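You operate a simulated robot arm through the tools that you are given. There is no shell and no other tool. Be economical: measure what you need, move in short steps, check, and stop when the job is done.

The job below is to be done with a simulated robot arm. You get a single attempt, and the scene is never put back.

TASK
Tip the grit out of the shim box, then put the brown and the grey shim in.
Fine: grit into the sweep tray, box back where it stood; seat the lid; leave the third shim out.

Only the result counts: the job must be done as asked and must still hold three seconds after the hand-in. Knocking over, shifting, dropping, spilling or breaking anything else fails it. A push-on lid holds only when it is set on centred and level and pressed home; a screw cap is set on level and turned clockwise until tight.

THE ROBOT
A 7-joint arm with a two-finger parallel gripper, fixed in place. Base frame: the origin is at the foot of the arm, x ahead of it, y to its left, z up; the work surface is at about z = 0.86. Units: m, rad, N and s.
With the tool pointing down near the work surface it reaches from about 0.3 to 0.7 m from the base axis. Its first joint turns from -1.152 to 1.152 rad. Payload 1.57 kg.
The TCP is the grasp point between the finger pads, 0.03 m short of the fingertips. In the tool frame z runs along the fingers and y along their closing line. Largest opening 0.11 m; finger width 0.024, thickness 0.012; the body of the gripper, 0.048 by 0.112 m, starts 0.078 m behind the TCP.
Orientation is that of the tool frame in the base frame, as a unit quaternion [x, y, z, w]. With the fingers straight down and closing along the base's y, the tool's x points along the base's -x, its y along +y and its z along -z.

THE INTERFACE
- The arm moves only by the tool play_rows. Its argument "deltas" is a list of rows, each an object of numbers (a shift or turn left out is 0, a gripper value left out holds the last): "ax", "ay", "az": the turn, a rotation vector about the base's x, y, z in rad; "dx", "dy", "dz": the shift along the base's x, y, z in m; "grip": the finger opening in m, from 0 to 0.11. In form: [{"ax": .., "ay": .., "az": .., "dx": .., "dy": .., "dz": .., "grip": ..}, ...]. A call has 1 to 12 rows; each row is the pose to reach, as a shift and turn from the pose commanded when the call began. A row lasts 0.2 s, in which the tool goes at most 0.05 m and 0.15 rad; a call with a longer step from one row to the next is refused whole, and so is a gripper value outside its range. Where a pose cannot be reached the arm comes as near as it can. A force on the tool above 40 N (or 10 N above the force at the start of the call, whichever is more), or a blocked arm, ends the call early, and 0.2 s more pass. Each finger travels about 0.108 m/s and halts on what it meets, pressing with about 42 N; the grip force reading is that of the motor and also rises with nothing between the fingers. The clock runs only during rows and for 0.2 s after the last one: add rows that repeat a pose to give the fingers time. It gives the time, the measured TCP pose, the force on the tool (base axes), the opening and the grip force at its end, in the units of the frame above (readings bear some noise).
- Cameras (640 x 400 px; columns grow to the right, rows downward): "scene" is fixed at [0.173, -0.401, 1.4004]; the picture's right is [0.69, -0.73, 0.00], its down [-0.44, -0.41, -0.80] and it looks along [0.58, 0.55, -0.60] (base axes); focal length 296 px, centre (320, 200). "wrist" rides on the gripper at [0.07, 0.016, -0.141] in the tool frame; the picture's right is [-0.23, 0.97, 0.00], its down [-0.85, -0.20, -0.48] and it looks along [-0.47, -0.11, 0.88] (tool axes); focal length 222 px, centre (320, 200). There is no depth. A picture from a camera that has moved, and an enlarged one, comes with that camera's place and axes in the base frame and with its lens.
- grab_frame(camera): a new picture of that camera. No time passes.
- inspect(camera, box): a new picture of the part [left, top, right, bottom] of that camera's present view, enlarged. No time passes.
- job_done(): hands the job in; it is judged then, once.

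Work in short steps. Places have to be worked out from the pictures, the camera data and where the tool is seen: move nearer, look again, correct. Check each grasp and each placing, and mend what went wrong. You have 120 turns and 84 pictures in all, those below and enlarged ones among them. Open the gripper and draw the arm clear of the work before you hand the job in, unless the task says otherwise; then end with one line.

The tools are called after "Request:" by a JSON object that holds its "api" and its "payload". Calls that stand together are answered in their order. play_rows: Moves the arm, as the interface text tells. Its arguments: {"type":"object","properties":{"deltas":{"type":"array"}},"required":["deltas"]} The other tools are called the same way: grab_frame (camera) takes a picture; inspect (camera, box) takes an enlarged picture of a part of a camera's view; job_done () hands the job in.

At the start:

```text
time: 0.0
tcp_pos: [0.4286, -0.1156, 1.2121]
ee_rot: [0.001, 1.0, 0.0, 0.0]
wrist_force: [0.0, 0.2, -1.0]
opening: 0.1101
grip_force: 0.0
```

scene: 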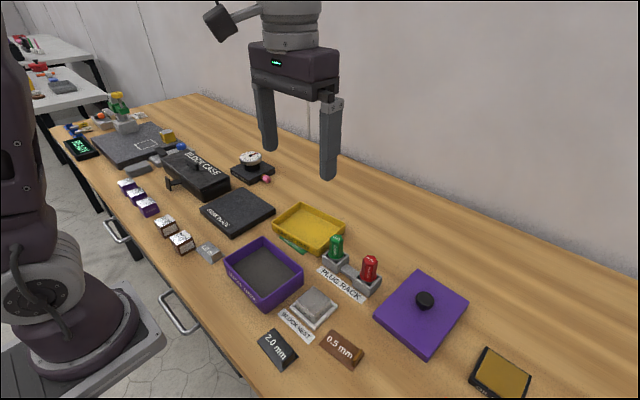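
wrist: 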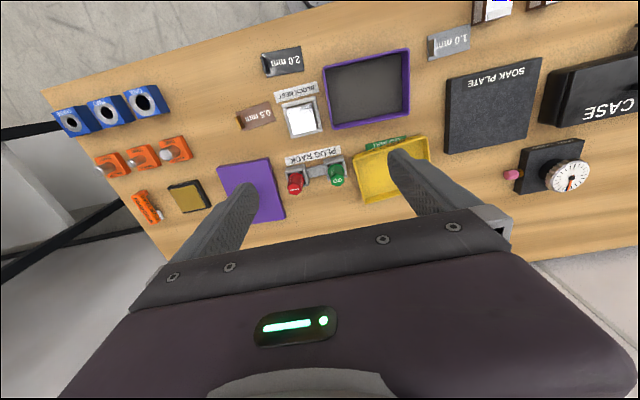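

I'll start by enlarging the work area to identify the box, shims, lid and tray.

Request:
{"api": "inspect", "payload": {"camera": "scene", "box": [180, 180, 380, 380]}}

Request:
{"api": "inspect", "payload": {"camera": "wrist", "box": [220, 20, 480, 220]}}

Request:
{"api": "inspect", "payload": {"camera": "scene", "box": [320, 220, 560, 400]}}

```text
2.00 times, centred on (280, 280) of scene
camera zoom: at [0.173, -0.401, 1.4004], right [0.69, -0.73, 0.0], down [-0.44, -0.41, -0.8], along [0.58, 0.55, -0.6], focal length 593 px, centre (400, 40)
```

zoom: 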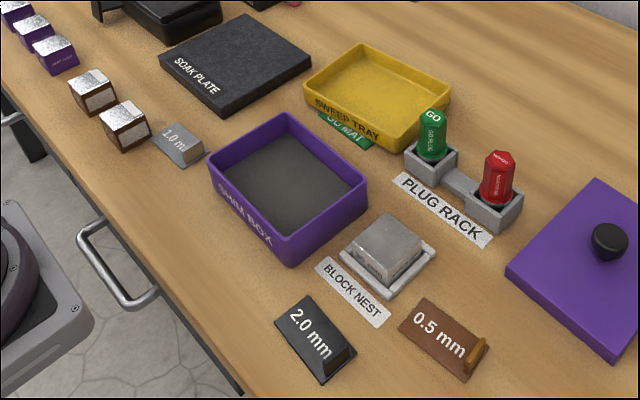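

```text
2.00 times, centred on (350, 120) of wrist
camera zoom: at [0.357, -0.0984, 1.3537], right [0.23, 0.97, 0.0], down [0.85, -0.2, 0.48], along [0.47, -0.11, -0.88], focal length 444 px, centre (260, 360)
```

zoom: 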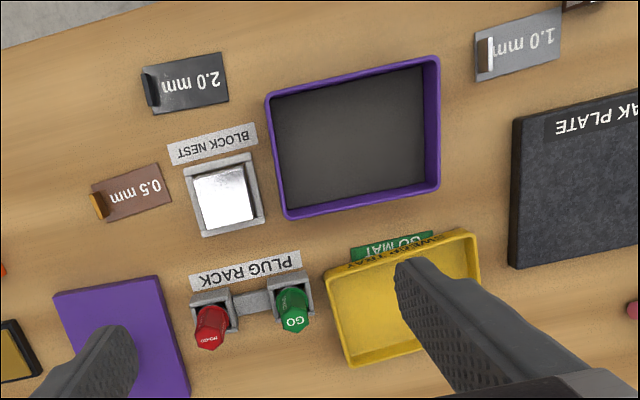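

```text
2.22 times, centred on (440, 310) of scene
camera zoom: at [0.173, -0.401, 1.4004], right [0.69, -0.73, 0.0], down [-0.44, -0.41, -0.8], along [0.58, 0.55, -0.6], focal length 658 px, centre (53, -44)
```

zoom: 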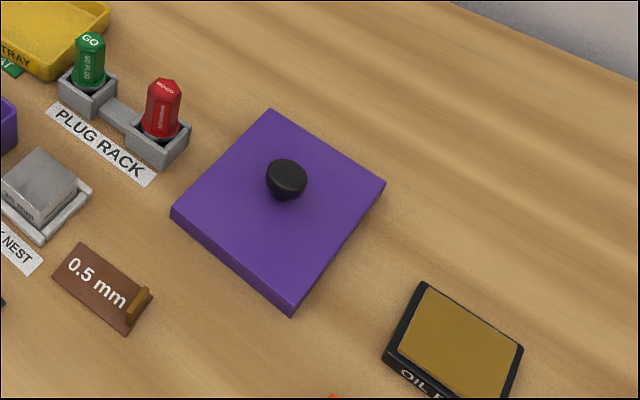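

Layout: the box centre is about (0.40,-0.02), roughly 0.106 by 0.147. The sweep tray is at about (0.575,0.015). The grey shim is the 1.0 mm one, the brown is 0.5 mm, and the black 2.0 mm stays out. Before planning the pour I'll test in free air whether the hand can roll to point sideways.

Request:
{"api": "play_rows", "payload": {"deltas": [{"ax": 0.15, "dx": 0.02, "dy": 0.01}, {"ax": 0.3, "dx": 0.04, "dy": 0.03}, {"ax": 0.45, "dx": 0.06, "dy": 0.05}, {"ax": 0.6, "dx": 0.08, "dy": 0.07}, {"ax": 0.75, "dx": 0.1, "dy": 0.09}, {"ax": 0.9, "dx": 0.12, "dy": 0.11}, {"ax": 1.05, "dx": 0.13, "dy": 0.13}, {"ax": 1.2, "dx": 0.13, "dy": 0.13}, {"ax": 1.35, "dx": 0.13, "dy": 0.13}, {"ax": 1.5, "dx": 0.13, "dy": 0.13}, {"ax": 1.5, "dx": 0.13, "dy": 0.13}, {"ax": 1.5, "dx": 0.13, "dy": 0.13}]}}

```text
time: 2.6
tcp_pos: [0.5575, 0.0142, 1.2125]
ee_rot: [0.0, 0.732, 0.682, 0.0]
wrist_force: [0.3, 0.0, -0.4]
opening: 0.11
grip_force: 0.0
```

Roll to 1.5 rad works. Next I'll test further roll and a lower height near the pour position.

Request:
{"api": "play_rows", "payload": {"deltas": [{"ax": 0.15, "dz": -0.02}, {"ax": 0.3, "dz": -0.04}, {"ax": 0.45, "dz": -0.06}, {"ax": 0.6, "dz": -0.08}, {"ax": 0.75, "dz": -0.1}, {"ax": 0.75, "dz": -0.12}, {"ax": 0.75, "dz": -0.12}]}}

Request:
{"api": "grab_frame", "payload": {"camera": "scene"}}

```text
time: 4.2
tcp_pos: [0.5559, 0.0254, 1.1055]
ee_rot: [-0.013, 0.429, 0.903, 0.002]
wrist_force: [1.0, 0.2, 0.5]
opening: 0.1101
grip_force: 0.1
```

```text
78 pictures are left
```

scene: 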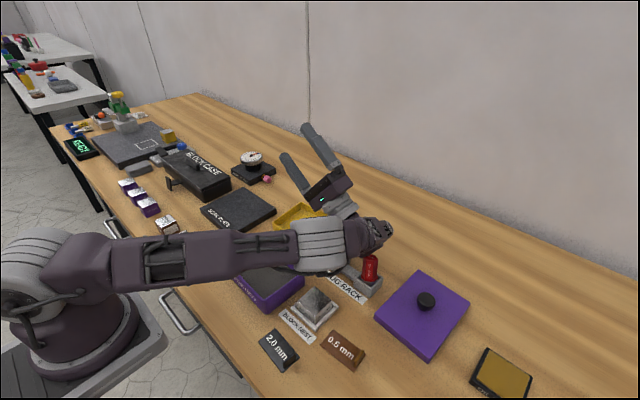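

Roll to about 129° is reachable, but the wrist ends up low. A better plan is to grip the near x-wall with the tool tilted, then roll to horizontal or a bit past. I'll test the closing-along-x version of the horizontal pose.

Request:
{"api": "play_rows", "payload": {"deltas": [{"ax": -0.15, "dz": 0.02}, {"ax": -0.3, "dz": 0.04}, {"ax": -0.45, "dz": 0.06}, {"ax": -0.6, "dz": 0.08}, {"ax": -0.68, "dz": 0.1}, {"ax": -0.68, "dz": 0.1}]}}

Request:
{"api": "play_rows", "payload": {"deltas": [{"ay": 0.15}, {"ay": 0.3}, {"ay": 0.45}, {"ay": 0.6}, {"ay": 0.75}, {"ay": 0.9}, {"ay": 1.05}, {"ay": 1.2}, {"ay": 1.35}, {"ay": 1.5}, {"ay": 1.57}, {"ay": 1.57}]}}

```text
time: 5.6
tcp_pos: [0.557, 0.0151, 1.1929]
ee_rot: [0.0, 0.707, 0.707, 0.0]
wrist_force: [0.0, -0.4, -1.0]
opening: 0.1098
grip_force: 0.0
```

```text
time: 8.2
tcp_pos: [0.5594, 0.0155, 1.191]
ee_rot: [-0.5, -0.5, -0.499, 0.5]
wrist_force: [1.1, 0.1, -0.1]
opening: 0.1102
grip_force: 0.0
```

Reachable. Next I'll test the actual low pour pose with some extra roll.

Request:
{"api": "play_rows", "payload": {"deltas": [{"ax": 0.1, "dz": -0.04}, {"ax": 0.2, "dz": -0.08}, {"ax": 0.3, "dz": -0.12}, {"ax": 0.4, "dz": -0.14}, {"ax": 0.4, "dz": -0.14}]}}

Request:
{"api": "grab_frame", "payload": {"camera": "scene"}}

```text
time: 9.4
tcp_pos: [0.5595, 0.0158, 1.0522]
ee_rot: [0.391, 0.39, 0.59, -0.589]
wrist_force: [0.3, -0.2, 0.2]
opening: 0.1097
grip_force: 0.1
```

```text
77 pictures are left
```

scene: 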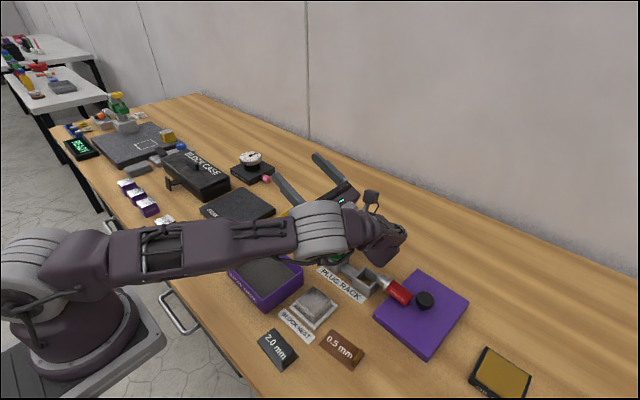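

The red plug looks disturbed, so I'll check closely.

Request:
{"api": "inspect", "payload": {"camera": "scene", "box": [300, 220, 460, 320]}}

```text
4.00 times, centred on (380, 270) of scene
camera zoom: at [0.173, -0.401, 1.4004], right [0.69, -0.73, 0.0], down [-0.44, -0.41, -0.8], along [0.58, 0.55, -0.6], focal length 1185 px, centre (80, -80)
```

zoom: 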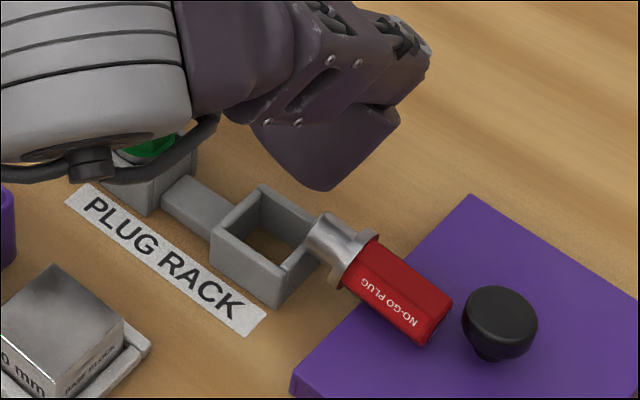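

My wrist link knocked the red plug out of its socket on the way down. I'll retreat straight up along the same path, then put the plug back before carrying on.

Request:
{"api": "play_rows", "payload": {"deltas": [{"dz": 0.04}, {"dz": 0.08}, {"ax": -0.1, "dz": 0.12}, {"ax": -0.25, "dz": 0.16}, {"ax": -0.4, "dz": 0.18}, {"ax": -0.55, "dz": 0.18}, {"ax": -0.7, "dz": 0.18}, {"ax": -0.85, "dz": 0.18}, {"ax": -1.0, "dz": 0.18}, {"ax": -1.15, "dz": 0.18}, {"ax": -1.3, "dz": 0.18}, {"ax": -1.45, "dz": 0.18}]}}

Request:
{"api": "play_rows", "payload": {"deltas": [{"ax": -0.15, "dx": -0.03}, {"ax": -0.3, "dx": -0.06, "dy": -0.02}, {"ax": -0.45, "dx": -0.09, "dy": -0.05}, {"ax": -0.52, "dx": -0.12, "dy": -0.08}, {"ax": -0.52, "dx": -0.14, "dy": -0.12}, {"ax": -0.52, "dx": -0.14, "dy": -0.15}, {"ax": -0.52, "dx": -0.14, "dy": -0.15}]}}

Request:
{"api": "grab_frame", "payload": {"camera": "scene"}}

Request:
{"api": "grab_frame", "payload": {"camera": "wrist"}}

```text
time: 12.0
tcp_pos: [0.5577, 0.0154, 1.2328]
ee_rot: [0.684, 0.683, 0.181, -0.181]
wrist_force: [-0.2, 0.3, 0.8]
opening: 0.11
grip_force: 0.0
```

```text
time: 13.6
tcp_pos: [0.4185, -0.134, 1.231]
ee_rot: [0.707, 0.707, 0.0, -0.001]
wrist_force: [-0.6, -0.3, -0.2]
opening: 0.1098
grip_force: 0.0
```

```text
75 pictures are left
```

scene: 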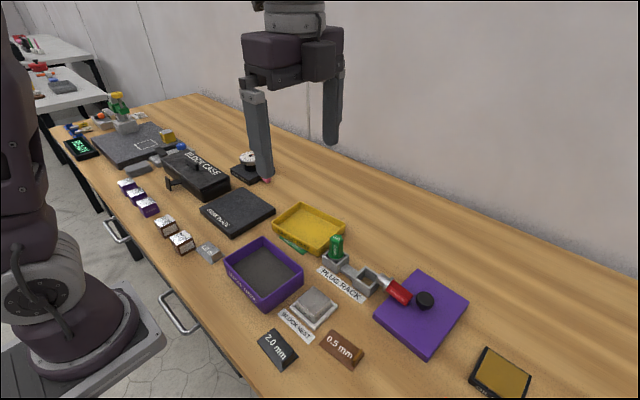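

```text
74 pictures are left
camera wrist: at [0.4327, -0.0645, 1.3723], right [0.97, -0.23, 0.0], down [-0.2, -0.86, 0.48], along [-0.11, -0.47, -0.88], focal length 222 px, centre (320, 200)
```

wrist: 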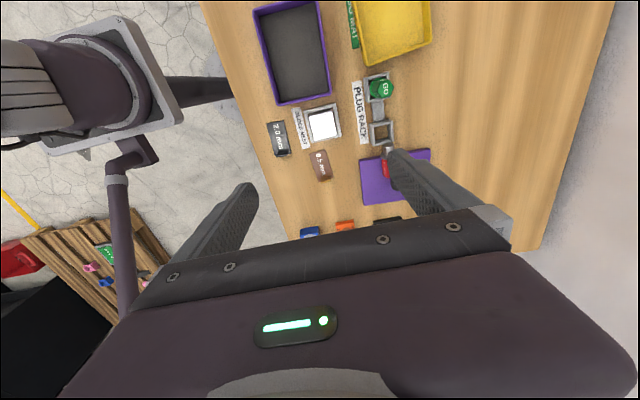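

The rack looks unmoved. The red plug's head lies on the lid at about (0.54,-0.266), with its shaft pointing +y. I'll move nearer for an accurate view.

Request:
{"api": "play_rows", "payload": {"deltas": [{"dx": 0.03, "dy": -0.01, "dz": -0.02}, {"dx": 0.06, "dy": -0.02, "dz": -0.05}, {"dx": 0.09, "dy": -0.03, "dz": -0.08}, {"dx": 0.11, "dy": -0.04, "dz": -0.11}, {"dx": 0.12, "dy": -0.05, "dz": -0.14}, {"dx": 0.12, "dy": -0.05, "dz": -0.14}]}}

Request:
{"api": "grab_frame", "payload": {"camera": "wrist"}}

Request:
{"api": "inspect", "payload": {"camera": "scene", "box": [300, 220, 460, 320]}}

```text
time: 15.0
tcp_pos: [0.5373, -0.1868, 1.0925]
ee_rot: [0.707, 0.707, 0.0, -0.001]
wrist_force: [-0.3, 0.1, 0.3]
opening: 0.1101
grip_force: 0.1
```

```text
73 pictures are left
camera wrist: at [0.5523, -0.1167, 1.2345], right [0.97, -0.23, 0.0], down [-0.2, -0.86, 0.48], along [-0.11, -0.47, -0.88], focal length 222 px, centre (320, 200)
```

wrist: 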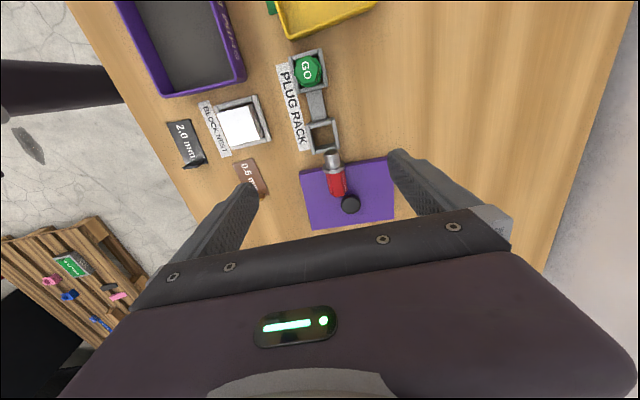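

```text
4.00 times, centred on (380, 270) of scene
camera zoom: at [0.173, -0.401, 1.4004], right [0.69, -0.73, 0.0], down [-0.44, -0.41, -0.8], along [0.58, 0.55, -0.6], focal length 1185 px, centre (80, -80)
```

zoom: 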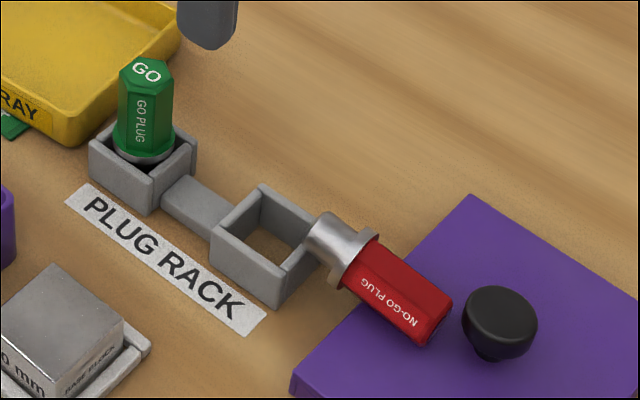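

Zooming on the plug in the wrist view.

Request:
{"api": "inspect", "payload": {"camera": "wrist", "box": [270, 40, 430, 240]}}

```text
2.00 times, centred on (350, 140) of wrist
camera zoom: at [0.5523, -0.1167, 1.2345], right [0.97, -0.23, 0.0], down [-0.2, -0.86, 0.48], along [-0.11, -0.47, -0.88], focal length 444 px, centre (260, 320)
```

zoom: 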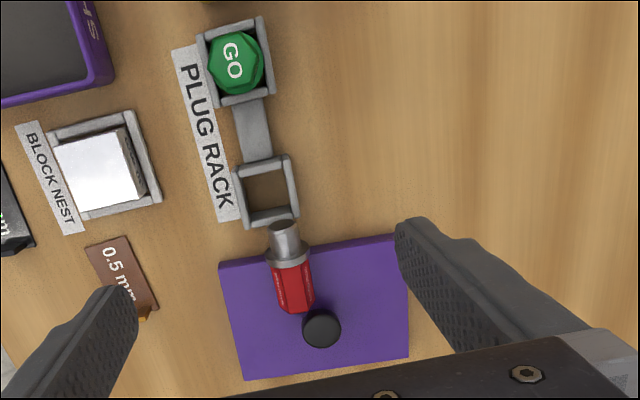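

Red head lies along y at x≈0.544, from about y=-0.247 to -0.295, with its collar hanging off the lid edge. I'll grip it with the tool tilted 25° so it can later be stood up with the hand leaning from the robot side. First I go to a pre-grasp pose above.

Request:
{"api": "play_rows", "payload": {"deltas": [{"ax": 0.11, "dx": 0.002, "dy": -0.03, "dz": -0.025, "grip": 0.06}, {"ax": 0.22, "dx": 0.004, "dy": -0.06, "dz": -0.055}, {"ax": 0.33, "dx": 0.006, "dy": -0.09, "dz": -0.085}, {"ax": 0.436, "dx": 0.006, "dy": -0.11, "dz": -0.115}, {"ax": 0.436, "dx": 0.006, "dy": -0.11, "dz": -0.125}, {"ax": 0.436, "dx": 0.006, "dy": -0.11, "dz": -0.125}]}}

Request:
{"api": "grab_frame", "payload": {"camera": "wrist"}}

Request:
{"api": "inspect", "payload": {"camera": "scene", "box": [320, 200, 480, 320]}}

```text
time: 16.4
tcp_pos: [0.5413, -0.2894, 0.9675]
ee_rot: [0.689, 0.691, 0.151, -0.157]
wrist_force: [-0.8, -0.4, 0.3]
opening: 0.0603
grip_force: 0.0
out of reach, approached as far as the arm can: row 4, 5
```

```text
70 pictures are left
camera wrist: at [0.5575, -0.2886, 1.1258], right [0.97, -0.2, -0.1], down [-0.2, -0.98, 0.07], along [-0.12, -0.05, -0.99], focal length 222 px, centre (320, 200)
```

wrist: 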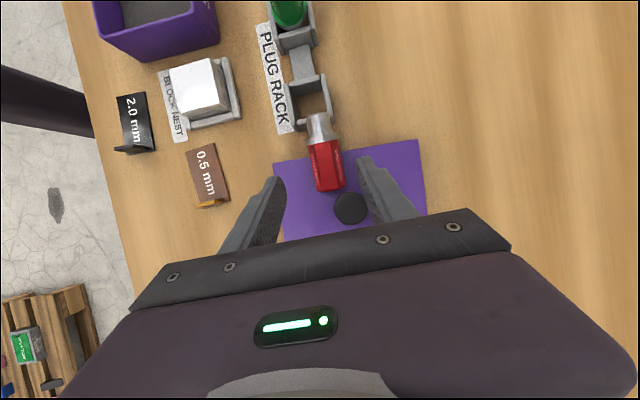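

```text
3.33 times, centred on (400, 260) of scene
camera zoom: at [0.1729, -0.401, 1.4004], right [0.69, -0.73, 0.0], down [-0.44, -0.41, -0.8], along [0.58, 0.55, -0.6], focal length 988 px, centre (53, 0)
```

zoom: 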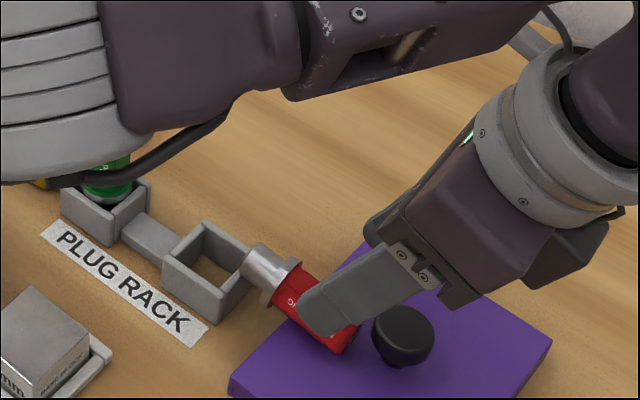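

The arm is at its reach limit and the forearm looks close to the green plug. I'll check the whole scene before going lower.

Request:
{"api": "grab_frame", "payload": {"camera": "scene"}}

```text
68 pictures are left
```

scene: 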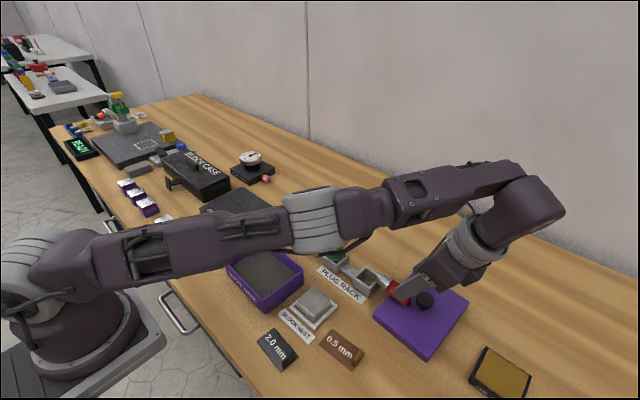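

The arm is nearly fully stretched here, which isn't a good posture. I'll rise and reduce the tilt to about 14°, then look again.

Request:
{"api": "play_rows", "payload": {"deltas": [{"dz": 0.04}, {"ax": -0.1, "dy": 0.015, "dz": 0.04}, {"ax": -0.19, "dy": 0.017, "dz": 0.03}, {"ax": -0.19, "dy": 0.017, "dz": 0.005}, {"ax": -0.19, "dy": 0.017, "dz": 0.005}]}}

Request:
{"api": "grab_frame", "payload": {"camera": "scene"}}

```text
time: 17.6
tcp_pos: [0.5438, -0.2784, 0.9712]
ee_rot: [0.702, 0.702, 0.086, -0.087]
wrist_force: [-0.6, 0.2, 0.4]
opening: 0.0599
grip_force: 0.1
out of reach, approached as far as the arm can: row 1
```

```text
67 pictures are left
```

scene: 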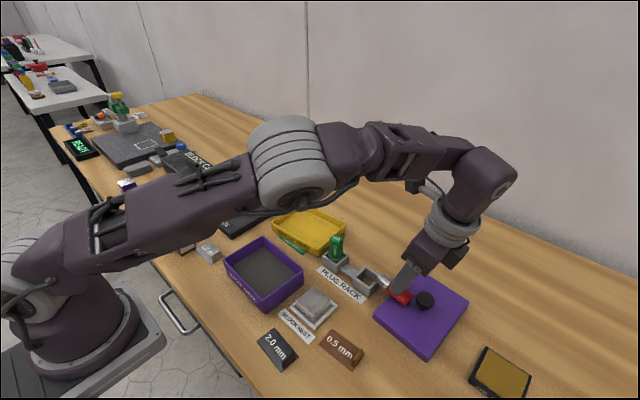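

The elbow is safely up at this tilt. I'll descend around the head, stopping just above the lid.

Request:
{"api": "play_rows", "payload": {"deltas": [{"dy": 0.003, "dz": -0.02}, {"dy": 0.006, "dz": -0.04}, {"dy": 0.008, "dz": -0.052}, {"dy": 0.009, "dz": -0.06}, {"dy": 0.009, "dz": -0.063}, {"dy": 0.009, "dz": -0.063}]}}

Request:
{"api": "inspect", "payload": {"camera": "scene", "box": [340, 220, 500, 320]}}

```text
time: 19.0
tcp_pos: [0.5442, -0.2684, 0.9099]
ee_rot: [0.702, 0.702, 0.088, -0.086]
wrist_force: [-4.6, 4.1, 30.8]
opening: 0.0599
grip_force: 0.1
```

```text
4.00 times, centred on (420, 270) of scene
camera zoom: at [0.1723, -0.4007, 1.4006], right [0.69, -0.73, 0.0], down [-0.44, -0.41, -0.8], along [0.58, 0.55, -0.6], focal length 1185 px, centre (-80, -80)
```

zoom: 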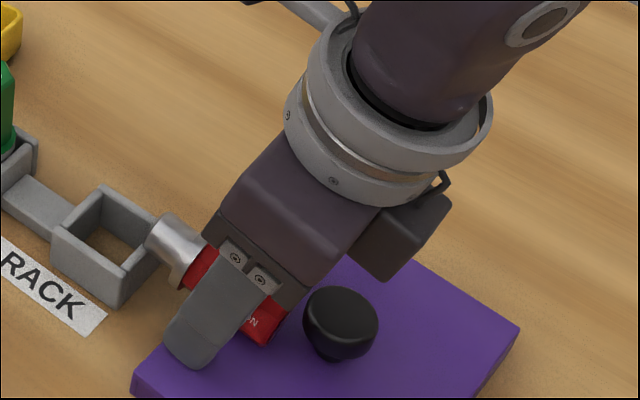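

Contact with the lid puts its top at about 0.878. I'll rise 3 mm and close on the head.

Request:
{"api": "play_rows", "payload": {"deltas": [{"dz": 0.004}, {"dz": 0.004, "grip": 0.04}, {"dz": 0.004, "grip": 0.02}, {"dz": 0.004, "grip": 0.005}, {"dz": 0.004, "grip": 0.005}, {"dz": 0.004, "grip": 0.005}]}}

Request:
{"api": "play_rows", "payload": {"deltas": [{"dz": 0.02}, {"dz": 0.05}, {"dz": 0.08}, {"dz": 0.1}, {"dz": 0.1}]}}

Request:
{"api": "inspect", "payload": {"camera": "scene", "box": [310, 180, 510, 320]}}

Request:
{"api": "grab_frame", "payload": {"camera": "wrist"}}

```text
time: 20.4
tcp_pos: [0.5433, -0.2688, 0.9139]
ee_rot: [0.701, 0.702, 0.087, -0.087]
wrist_force: [0.0, -0.2, 2.6]
opening: 0.0215
grip_force: 34.5
```

```text
time: 21.6
tcp_pos: [0.5437, -0.2689, 1.013]
ee_rot: [0.702, 0.702, 0.086, -0.087]
wrist_force: [0.4, 0.1, -1.4]
opening: 0.0266
grip_force: 37.3
```

```text
2.86 times, centred on (410, 250) of scene
camera zoom: at [0.173, -0.401, 1.4004], right [0.69, -0.73, 0.0], down [-0.44, -0.41, -0.8], along [0.58, 0.55, -0.6], focal length 846 px, centre (63, 57)
```

zoom: 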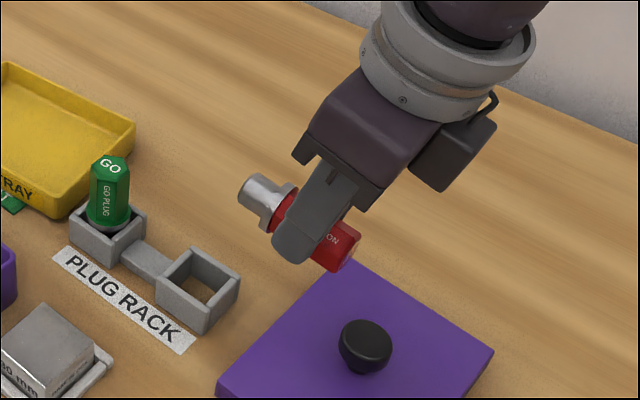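

```text
64 pictures are left
camera wrist: at [0.5596, -0.2353, 1.1675], right [0.97, -0.22, -0.06], down [-0.2, -0.95, 0.26], along [-0.11, -0.24, -0.97], focal length 222 px, centre (320, 200)
```

wrist: 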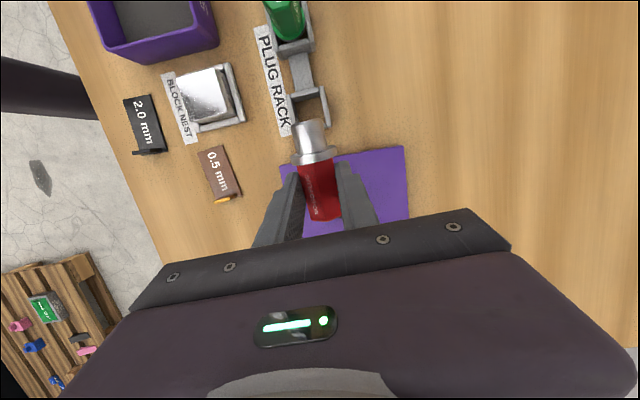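

The red plug is held with the shaft pointing +y. From this grip I can't stand it up without the hand going too low. I'll lay it down on free table at about (0.43,-0.35), shaft pointing -x, and regrasp it with a pitched tool. First I yaw and move over there.

Request:
{"api": "play_rows", "payload": {"deltas": [{"az": 0.145, "dx": -0.01, "dy": -0.01}, {"az": 0.29, "dx": -0.02, "dy": -0.02}, {"az": 0.435, "dx": -0.03, "dy": -0.03}, {"az": 0.58, "dx": -0.04, "dy": -0.04}, {"az": 0.725, "dx": -0.05, "dy": -0.05}, {"az": 0.87, "dx": -0.06, "dy": -0.06}, {"az": 1.015, "dx": -0.07, "dy": -0.07}, {"az": 1.16, "dx": -0.08, "dy": -0.08}, {"az": 1.305, "dx": -0.09, "dy": -0.08}, {"az": 1.45, "dx": -0.1, "dy": -0.08}, {"az": 1.57, "dx": -0.11, "dy": -0.08}, {"az": 1.57, "dx": -0.11, "dy": -0.08}]}}

Request:
{"api": "grab_frame", "payload": {"camera": "wrist"}}

Request:
{"api": "grab_frame", "payload": {"camera": "scene"}}

```text
time: 24.2
tcp_pos: [0.4337, -0.3481, 1.0134]
ee_rot: [-0.001, 0.992, 0.0, -0.124]
wrist_force: [0.2, 0.1, -1.7]
opening: 0.0263
grip_force: 36.6
```

```text
63 pictures are left
camera wrist: at [0.3997, -0.3322, 1.1682], right [0.22, 0.97, -0.06], down [0.95, -0.2, 0.26], along [0.24, -0.11, -0.97], focal length 222 px, centre (320, 200)
```

wrist: 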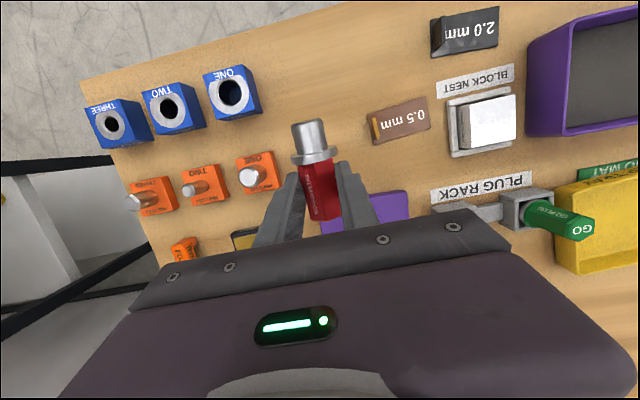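

```text
62 pictures are left
```

scene: 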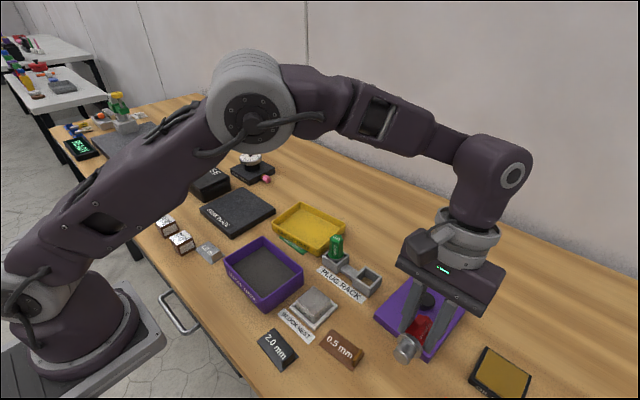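

Area is clear. I level the plug (pitch back 10°) and lower it near the table.

Request:
{"api": "play_rows", "payload": {"deltas": [{"ay": -0.08, "dz": -0.03}, {"ay": -0.17, "dz": -0.06}, {"ay": -0.17, "dz": -0.085}, {"ay": -0.17, "dz": -0.1}, {"ay": -0.17, "dz": -0.1}]}}

Request:
{"api": "inspect", "payload": {"camera": "scene", "box": [350, 250, 510, 400]}}

```text
time: 25.4
tcp_pos: [0.4343, -0.3479, 0.9136]
ee_rot: [0.0, 0.999, 0.0, -0.038]
wrist_force: [0.4, -0.3, -1.7]
opening: 0.0263
grip_force: 37.6
```

```text
2.67 times, centred on (430, 325) of scene
camera zoom: at [0.173, -0.401, 1.4004], right [0.69, -0.73, 0.0], down [-0.44, -0.41, -0.8], along [0.58, 0.55, -0.6], focal length 790 px, centre (27, -133)
```

zoom: 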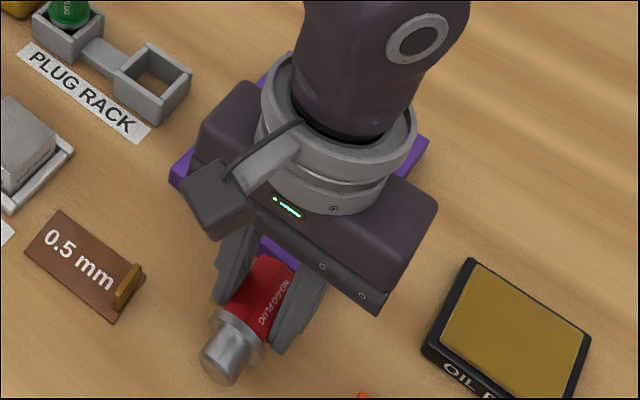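

Lowering gently until it touches.

Request:
{"api": "play_rows", "payload": {"deltas": [{"dz": -0.004}, {"dz": -0.007}, {"dz": -0.009}, {"dz": -0.011}, {"dz": -0.013}, {"dz": -0.015}, {"dz": -0.017}, {"dz": -0.019}]}}

```text
time: 27.2
tcp_pos: [0.434, -0.348, 0.8951]
ee_rot: [0.0, 0.999, -0.001, -0.037]
wrist_force: [2.0, 3.7, 22.9]
opening: 0.0263
grip_force: 37.7
```

Contact made. I'll ease off 1 mm, open, and rise.

Request:
{"api": "play_rows", "payload": {"deltas": [{"dz": 0.002}, {"dz": 0.002, "grip": 0.03}, {"dz": 0.002, "grip": 0.04}, {"dz": 0.002, "grip": 0.055}, {"dz": 0.002, "grip": 0.055}, {"dz": 0.03}, {"dz": 0.07}, {"dz": 0.1}, {"dz": 0.1}]}}

Request:
{"api": "inspect", "payload": {"camera": "wrist", "box": [200, 60, 440, 260]}}

Request:
{"api": "inspect", "payload": {"camera": "scene", "box": [320, 280, 480, 400]}}

```text
time: 29.2
tcp_pos: [0.4355, -0.348, 0.9935]
ee_rot: [0.0, 0.999, -0.001, -0.039]
wrist_force: [-0.2, 0.0, -0.1]
opening: 0.0549
grip_force: 0.1
```

```text
2.00 times, centred on (320, 160) of wrist
camera zoom: at [0.3748, -0.3317, 1.1413], right [0.23, 0.97, -0.02], down [0.89, -0.2, 0.41], along [0.4, -0.11, -0.91], focal length 444 px, centre (320, 280)
```

zoom: 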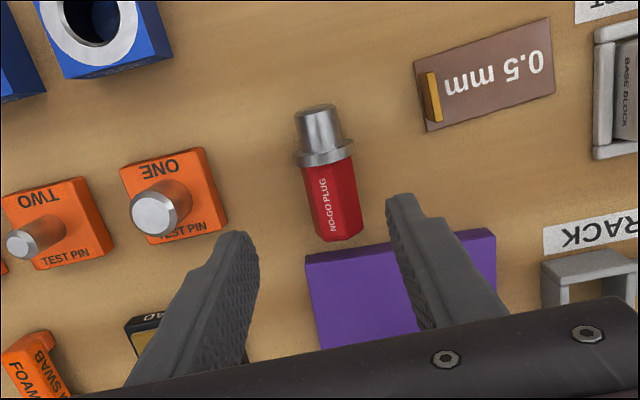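

```text
3.33 times, centred on (400, 340) of scene
camera zoom: at [0.1729, -0.401, 1.4004], right [0.69, -0.73, 0.0], down [-0.44, -0.41, -0.8], along [0.58, 0.55, -0.6], focal length 988 px, centre (53, -267)
```

zoom: 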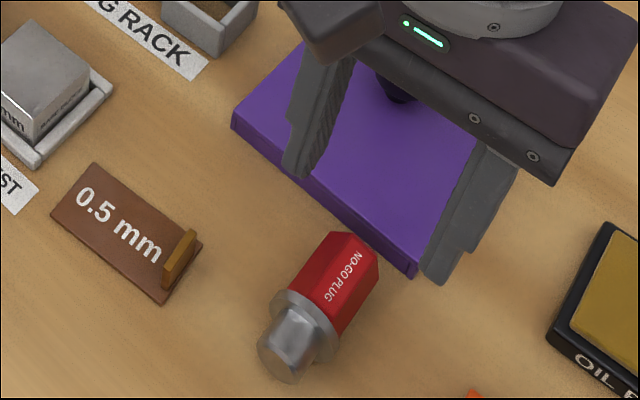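

The plug lies along x with its head at x 0.417–0.463, y≈-0.3425. I'll pitch the tool 45° (hand leaning away from the robot) and go to the pre-grasp point.

Request:
{"api": "play_rows", "payload": {"deltas": [{"ay": 0.14, "dx": 0.0125, "dy": 0.001}, {"ay": 0.28, "dx": 0.025, "dy": 0.003}, {"ay": 0.42, "dx": 0.037, "dy": 0.0055}, {"ay": 0.56, "dx": 0.05, "dy": 0.0055}, {"ay": 0.7, "dx": 0.0625, "dy": 0.0055, "dz": -0.02}, {"ay": 0.7, "dx": 0.0625, "dy": 0.0055, "dz": -0.0585}, {"ay": 0.7, "dx": 0.0625, "dy": 0.0055, "dz": -0.0585}]}}

Request:
{"api": "inspect", "payload": {"camera": "scene", "box": [340, 260, 500, 400]}}

Request:
{"api": "inspect", "payload": {"camera": "wrist", "box": [200, 60, 440, 260]}}

```text
time: 30.8
tcp_pos: [0.4399, -0.2987, 0.9607]
ee_rot: [-0.001, 0.925, -0.001, -0.379]
wrist_force: [-0.4, -1.2, 0.9]
opening: 0.0552
grip_force: 0.0
out of reach, approached as far as the arm can: row 3, 4, 5, 6, 7
```

```text
2.86 times, centred on (420, 330) of scene
camera zoom: at [0.1731, -0.4009, 1.4004], right [0.69, -0.73, 0.0], down [-0.44, -0.41, -0.8], along [0.58, 0.55, -0.6], focal length 846 px, centre (34, -171)
```

zoom: 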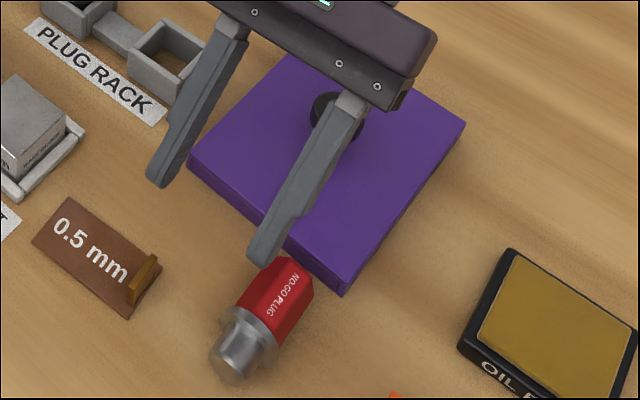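

```text
2.00 times, centred on (320, 160) of wrist
camera zoom: at [0.4882, -0.2828, 1.1106], right [0.16, 0.97, -0.16], down [0.95, -0.2, -0.26], along [-0.28, -0.11, -0.95], focal length 444 px, centre (320, 280)
```

zoom: 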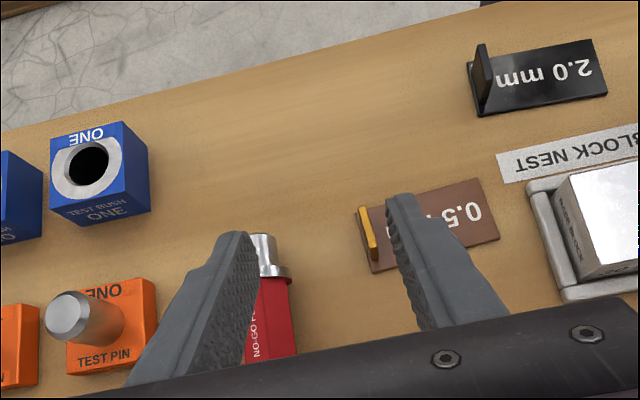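

The 45° outward lean is beyond reach there. I'll use 28° instead, straight above the head, then check.

Request:
{"api": "play_rows", "payload": {"deltas": [{"ay": -0.14, "dx": -0.02, "dz": 0.04}, {"ay": -0.287, "dx": -0.0436, "dz": 0.04}, {"ay": -0.287, "dx": -0.0436, "dz": 0.03}, {"ay": -0.287, "dx": -0.0436, "dz": 0.03}]}}

Request:
{"api": "inspect", "payload": {"camera": "wrist", "box": [200, 60, 440, 260]}}

```text
time: 31.8
tcp_pos: [0.396, -0.3002, 0.9915]
ee_rot: [0.001, 0.97, 0.0, -0.242]
wrist_force: [0.8, 0.1, 0.4]
opening: 0.055
grip_force: 0.0
```

```text
2.00 times, centred on (320, 160) of wrist
camera zoom: at [0.3997, -0.2841, 1.1485], right [0.2, 0.97, -0.11], down [0.98, -0.2, 0.02], along [0.0, -0.11, -0.99], focal length 444 px, centre (320, 280)
```

zoom: 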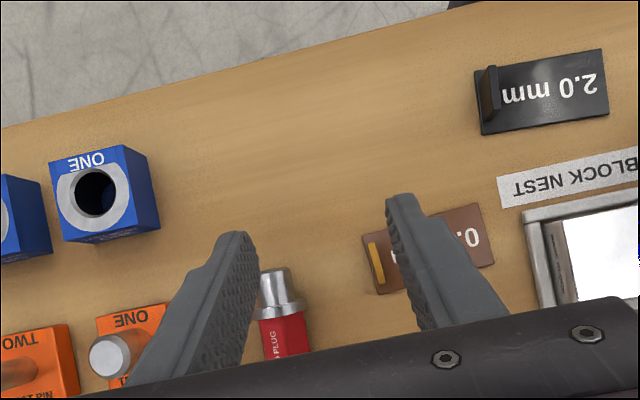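

The command base had reset to the reached pose. I'll now shift over the head at z≈0.95.

Request:
{"api": "play_rows", "payload": {"deltas": [{"dx": 0.02, "dy": -0.014}, {"dx": 0.04, "dy": -0.028, "dz": -0.01}, {"dx": 0.0585, "dy": -0.042, "dz": -0.03}, {"dx": 0.0585, "dy": -0.0423, "dz": -0.045}, {"dx": 0.0585, "dy": -0.0423, "dz": -0.045}]}}

Request:
{"api": "inspect", "payload": {"camera": "wrist", "box": [200, 60, 440, 260]}}

Request:
{"api": "inspect", "payload": {"camera": "scene", "box": [340, 260, 500, 400]}}

```text
time: 33.0
tcp_pos: [0.4552, -0.3437, 0.9466]
ee_rot: [0.0, 0.97, 0.0, -0.244]
wrist_force: [-0.8, -0.3, -0.2]
opening: 0.055
grip_force: 0.0
```

```text
2.00 times, centred on (320, 160) of wrist
camera zoom: at [0.4591, -0.3272, 1.1027], right [0.2, 0.97, -0.11], down [0.98, -0.2, 0.02], along [0.0, -0.11, -0.99], focal length 444 px, centre (320, 280)
```

zoom: 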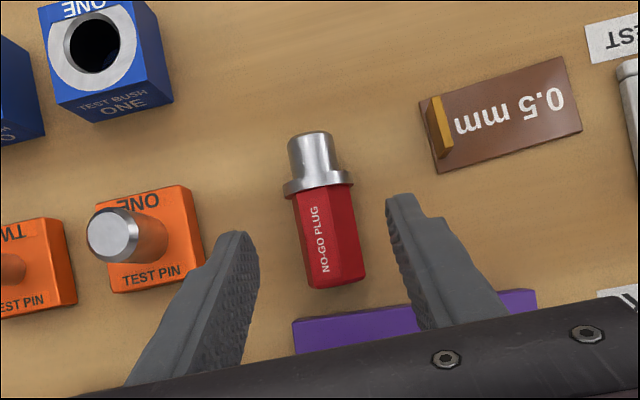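

```text
2.86 times, centred on (420, 330) of scene
camera zoom: at [0.173, -0.401, 1.4004], right [0.69, -0.73, 0.0], down [-0.44, -0.41, -0.8], along [0.58, 0.55, -0.6], focal length 846 px, centre (34, -171)
```

zoom: 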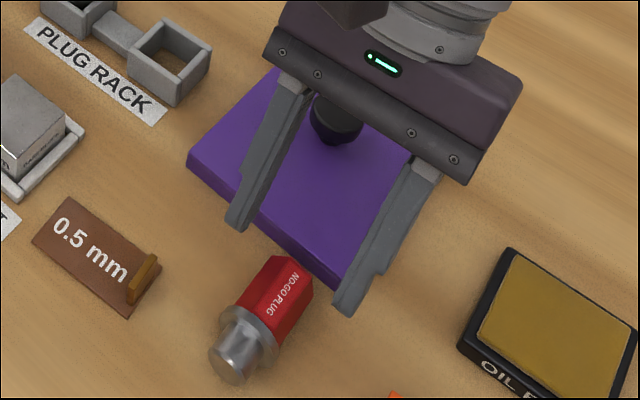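

Alignment is good; descending to the grasp and closing.

Request:
{"api": "play_rows", "payload": {"deltas": [{"dz": -0.02}, {"dz": -0.036}, {"dz": -0.046}, {"dz": -0.05}, {"dz": -0.05}, {"dz": -0.05, "grip": 0.035}, {"dz": -0.05, "grip": 0.015}, {"dz": -0.05, "grip": 0.005}, {"dz": -0.05, "grip": 0.005}, {"dz": -0.05, "grip": 0.005}]}}

Request:
{"api": "play_rows", "payload": {"deltas": [{"dz": 0.02}, {"dz": 0.06}, {"dz": 0.1}, {"dz": 0.14}, {"dz": 0.14}]}}

Request:
{"api": "inspect", "payload": {"camera": "wrist", "box": [200, 60, 440, 260]}}

Request:
{"api": "inspect", "payload": {"camera": "scene", "box": [330, 200, 530, 360]}}

```text
time: 35.2
tcp_pos: [0.4563, -0.3437, 0.8956]
ee_rot: [0.001, 0.97, -0.001, -0.243]
wrist_force: [-0.6, -0.4, 1.5]
opening: 0.0264
grip_force: 37.2
```

```text
time: 36.4
tcp_pos: [0.4547, -0.3431, 1.0344]
ee_rot: [0.001, 0.97, 0.0, -0.243]
wrist_force: [0.1, -0.1, -1.2]
opening: 0.0262
grip_force: 37.6
```

```text
2.00 times, centred on (320, 160) of wrist
camera zoom: at [0.459, -0.3278, 1.1928], right [0.2, 0.97, -0.11], down [0.98, -0.2, 0.02], along [0.0, -0.11, -0.99], focal length 444 px, centre (320, 280)
```

zoom: 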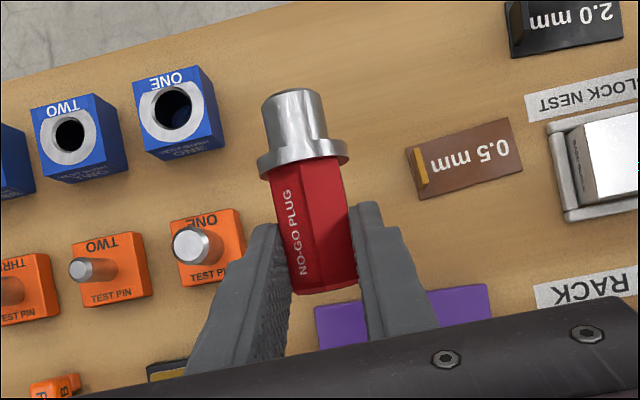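

```text
2.50 times, centred on (430, 280) of scene
camera zoom: at [0.173, -0.401, 1.4004], right [0.69, -0.73, 0.0], down [-0.44, -0.41, -0.8], along [0.58, 0.55, -0.6], focal length 741 px, centre (45, 0)
```

zoom: 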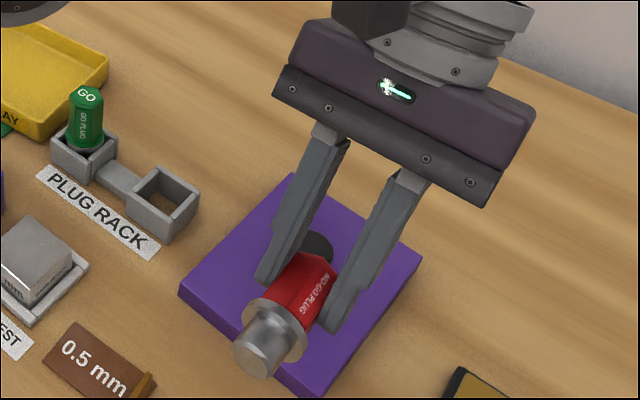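

Held. Now I'll lift and pitch so that the shaft points down, moving to an open spot at height.

Request:
{"api": "play_rows", "payload": {"deltas": [{"ay": -0.145, "dz": 0.02, "dy": 0.01}, {"ay": -0.29, "dz": 0.04, "dy": 0.02}, {"ay": -0.435, "dz": 0.05, "dy": 0.03}, {"ay": -0.58, "dz": 0.05, "dy": 0.05}, {"ay": -0.725, "dz": 0.05, "dy": 0.07}, {"ay": -0.87, "dz": 0.05, "dy": 0.09}, {"ay": -1.015, "dz": 0.05, "dy": 0.11}, {"ay": -1.16, "dz": 0.05, "dy": 0.13}, {"ay": -1.305, "dz": 0.05, "dy": 0.15}, {"ay": -1.45, "dz": 0.05, "dy": 0.15}, {"ay": -1.595, "dz": 0.05, "dy": 0.15}, {"ay": -1.595, "dz": 0.05, "dy": 0.15}]}}

Request:
{"api": "grab_frame", "payload": {"camera": "scene"}}

Request:
{"api": "grab_frame", "payload": {"camera": "wrist"}}

```text
time: 39.0
tcp_pos: [0.4558, -0.1927, 1.086]
ee_rot: [0.0, 0.851, 0.0, 0.526]
wrist_force: [0.3, 0.4, -1.1]
opening: 0.0263
grip_force: 37.9
```

```text
51 pictures are left
```

scene: 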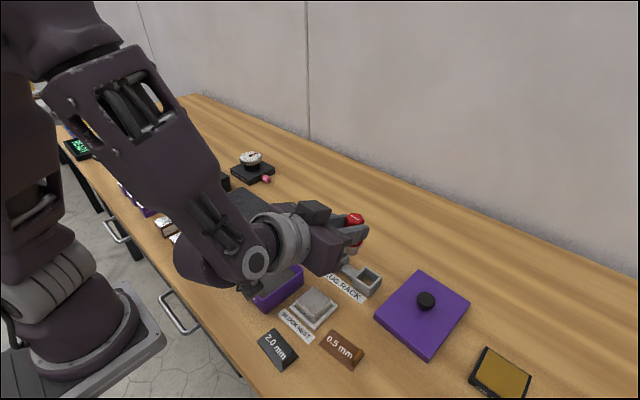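

```text
50 pictures are left
camera wrist: at [0.2965, -0.1763, 1.0867], right [0.1, 0.97, 0.2], down [-0.04, -0.2, 0.98], along [0.99, -0.11, 0.02], focal length 222 px, centre (320, 200)
```

wrist: 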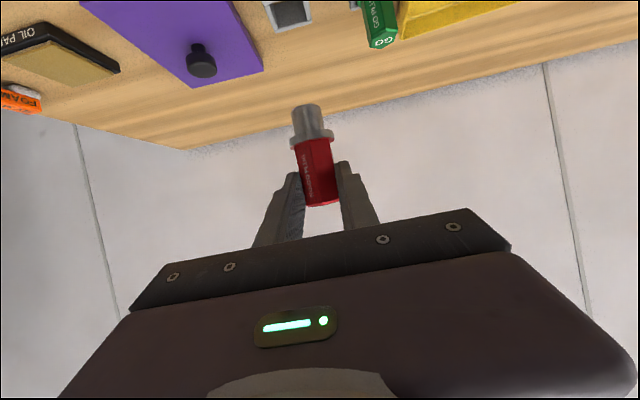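

The shaft is pointing down. I'll check the lean in depth from the scene camera.

Request:
{"api": "inspect", "payload": {"camera": "scene", "box": [290, 190, 410, 310]}}

```text
3.33 times, centred on (350, 250) of scene
camera zoom: at [0.173, -0.401, 1.4004], right [0.69, -0.73, 0.0], down [-0.44, -0.41, -0.8], along [0.58, 0.55, -0.6], focal length 988 px, centre (220, 33)
```

zoom: 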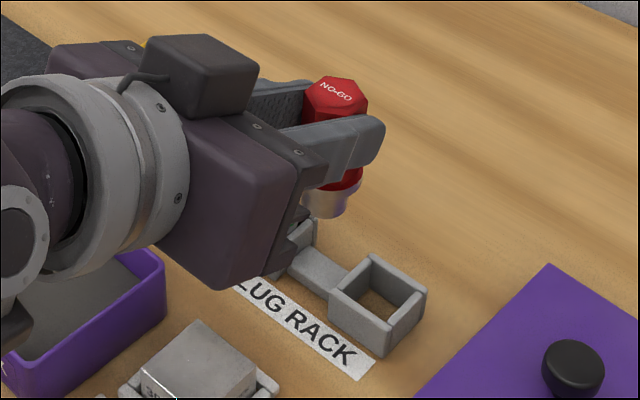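

The plug is nearly vertical, with its axis at about (0.476,-0.194). The socket centre is about (0.538,-0.194). I'll move over the socket and come partway down.

Request:
{"api": "play_rows", "payload": {"deltas": [{"dx": 0.03}, {"dx": 0.0615}, {"dx": 0.0615, "dz": -0.04}, {"dx": 0.0615, "dz": -0.08}, {"dx": 0.0615, "dz": -0.1}, {"dx": 0.0615, "dz": -0.1}]}}

Request:
{"api": "inspect", "payload": {"camera": "scene", "box": [290, 190, 410, 310]}}

Request:
{"api": "grab_frame", "payload": {"camera": "wrist"}}

```text
time: 40.4
tcp_pos: [0.5179, -0.1925, 0.9849]
ee_rot: [0.001, 0.851, -0.001, 0.524]
wrist_force: [-0.8, 0.4, -0.8]
opening: 0.0264
grip_force: 38.0
```

```text
3.33 times, centred on (350, 250) of scene
camera zoom: at [0.173, -0.401, 1.4004], right [0.69, -0.73, 0.0], down [-0.44, -0.41, -0.8], along [0.58, 0.55, -0.6], focal length 988 px, centre (220, 33)
```

zoom: 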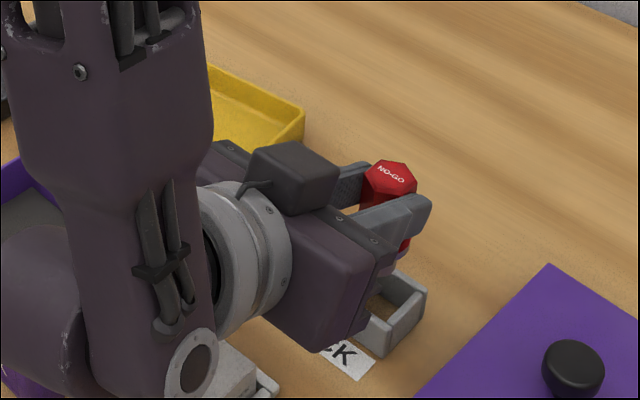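

```text
47 pictures are left
camera wrist: at [0.359, -0.1766, 0.9859], right [0.1, 0.97, 0.2], down [-0.04, -0.2, 0.98], along [0.99, -0.11, 0.02], focal length 222 px, centre (320, 200)
```

wrist: 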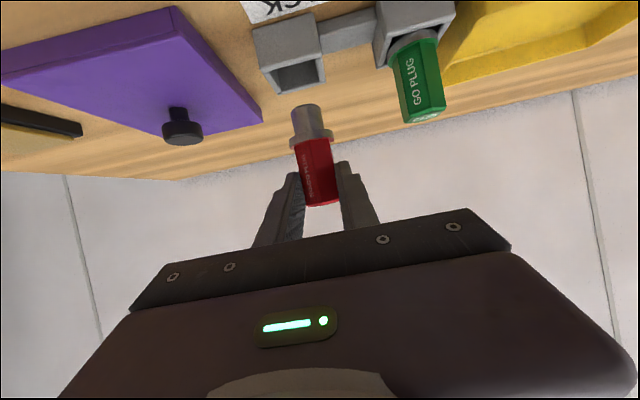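

Aligned to within a couple of mm. I'll correct +3 mm x and -1.5 mm y, then descend slowly.

Request:
{"api": "play_rows", "payload": {"deltas": [{"dx": 0.003, "dy": -0.0015, "dz": -0.005}, {"dx": 0.003, "dy": -0.0015, "dz": -0.015}, {"dx": 0.003, "dy": -0.0015, "dz": -0.025}, {"dx": 0.003, "dy": -0.0015, "dz": -0.033}, {"dx": 0.003, "dy": -0.0015, "dz": -0.04}, {"dx": 0.003, "dy": -0.0015, "dz": -0.04}]}}

Request:
{"api": "inspect", "payload": {"camera": "scene", "box": [290, 190, 410, 310]}}

Request:
{"api": "inspect", "payload": {"camera": "wrist", "box": [220, 20, 400, 240]}}

```text
time: 41.8
tcp_pos: [0.52, -0.195, 0.9456]
ee_rot: [0.0, 0.852, 0.0, 0.524]
wrist_force: [-0.1, -0.2, -1.6]
opening: 0.0259
grip_force: 37.2
```

```text
3.33 times, centred on (350, 250) of scene
camera zoom: at [0.173, -0.401, 1.4004], right [0.69, -0.73, 0.0], down [-0.44, -0.41, -0.8], along [0.58, 0.55, -0.6], focal length 988 px, centre (220, 33)
```

zoom: 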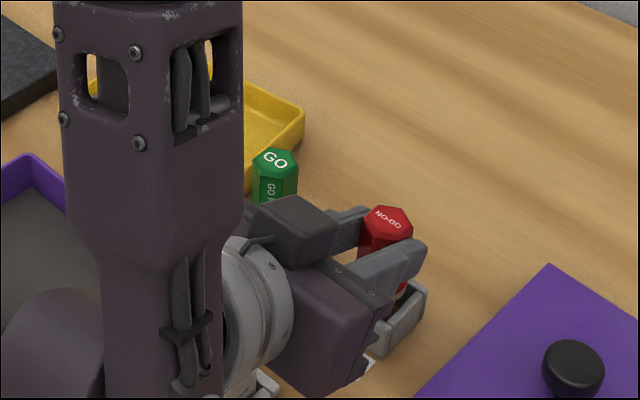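

```text
1.82 times, centred on (310, 130) of wrist
camera zoom: at [0.361, -0.1781, 0.9472], right [0.1, 0.97, 0.2], down [-0.04, -0.2, 0.98], along [0.99, -0.11, 0.02], focal length 404 px, centre (338, 327)
```

zoom: 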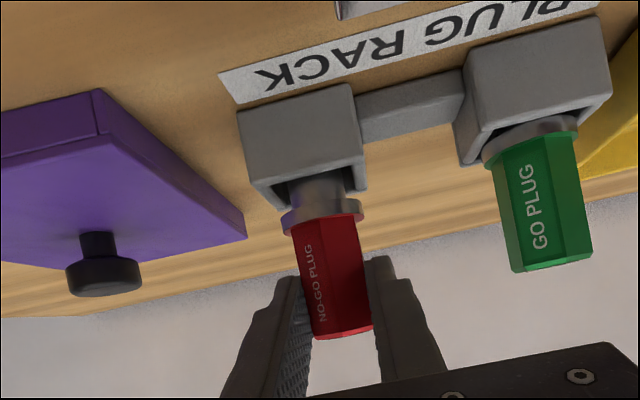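

The shaft is inside the socket opening. I'll continue down until the collar meets the rim.

Request:
{"api": "play_rows", "payload": {"deltas": [{"dz": -0.004}, {"dz": -0.007}, {"dz": -0.01}, {"dz": -0.012}, {"dz": -0.014}, {"dz": -0.016}, {"dz": -0.018}]}}

Request:
{"api": "inspect", "payload": {"camera": "wrist", "box": [220, 20, 400, 240]}}

```text
time: 43.4
tcp_pos: [0.5202, -0.1954, 0.929]
ee_rot: [0.0, 0.85, -0.001, 0.527]
wrist_force: [1.6, -5.3, 25.4]
opening: 0.027
grip_force: 37.6
```

```text
1.82 times, centred on (310, 130) of wrist
camera zoom: at [0.3617, -0.1788, 0.9299], right [0.1, 0.97, 0.2], down [-0.05, -0.2, 0.98], along [0.99, -0.11, 0.03], focal length 404 px, centre (338, 327)
```

zoom: 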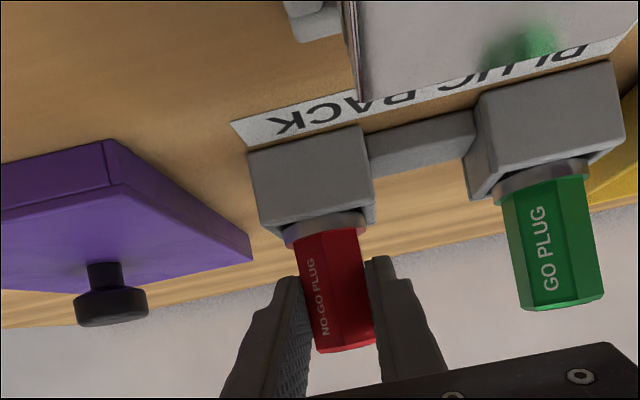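

Seated like the green one. I'll release and back away along the tool axis.

Request:
{"api": "play_rows", "payload": {"deltas": [{"dz": 0.0015}, {"dz": 0.0015, "grip": 0.032}, {"dz": 0.0015, "grip": 0.04}, {"dz": 0.0015, "grip": 0.05}, {"dz": 0.0015, "grip": 0.05}, {"dx": -0.018, "dz": 0.0105}, {"dx": -0.045, "dz": 0.025}, {"dx": -0.08, "dz": 0.05}, {"dx": -0.09, "dz": 0.09}, {"dx": -0.09, "dz": 0.13}, {"dx": -0.09, "dz": 0.17}, {"dx": -0.09, "dz": 0.17}]}}

Request:
{"api": "inspect", "payload": {"camera": "scene", "box": [290, 190, 450, 310]}}

```text
time: 46.0
tcp_pos: [0.4302, -0.1982, 1.0958]
ee_rot: [0.001, 0.851, -0.001, 0.525]
wrist_force: [-0.2, -0.2, -0.4]
opening: 0.0502
grip_force: 0.0
```

```text
3.33 times, centred on (370, 250) of scene
camera zoom: at [0.1729, -0.401, 1.4004], right [0.69, -0.73, 0.0], down [-0.44, -0.41, -0.8], along [0.58, 0.55, -0.6], focal length 988 px, centre (153, 33)
```

zoom: 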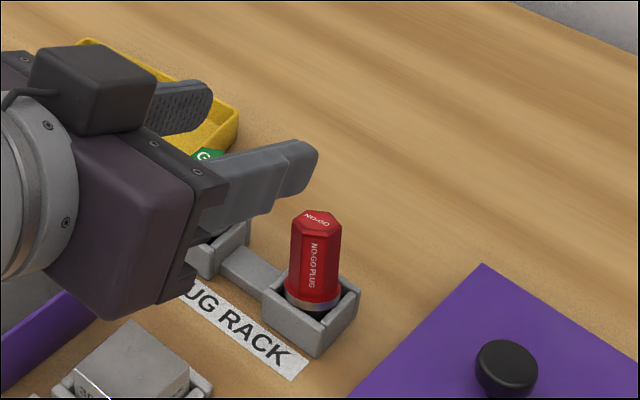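

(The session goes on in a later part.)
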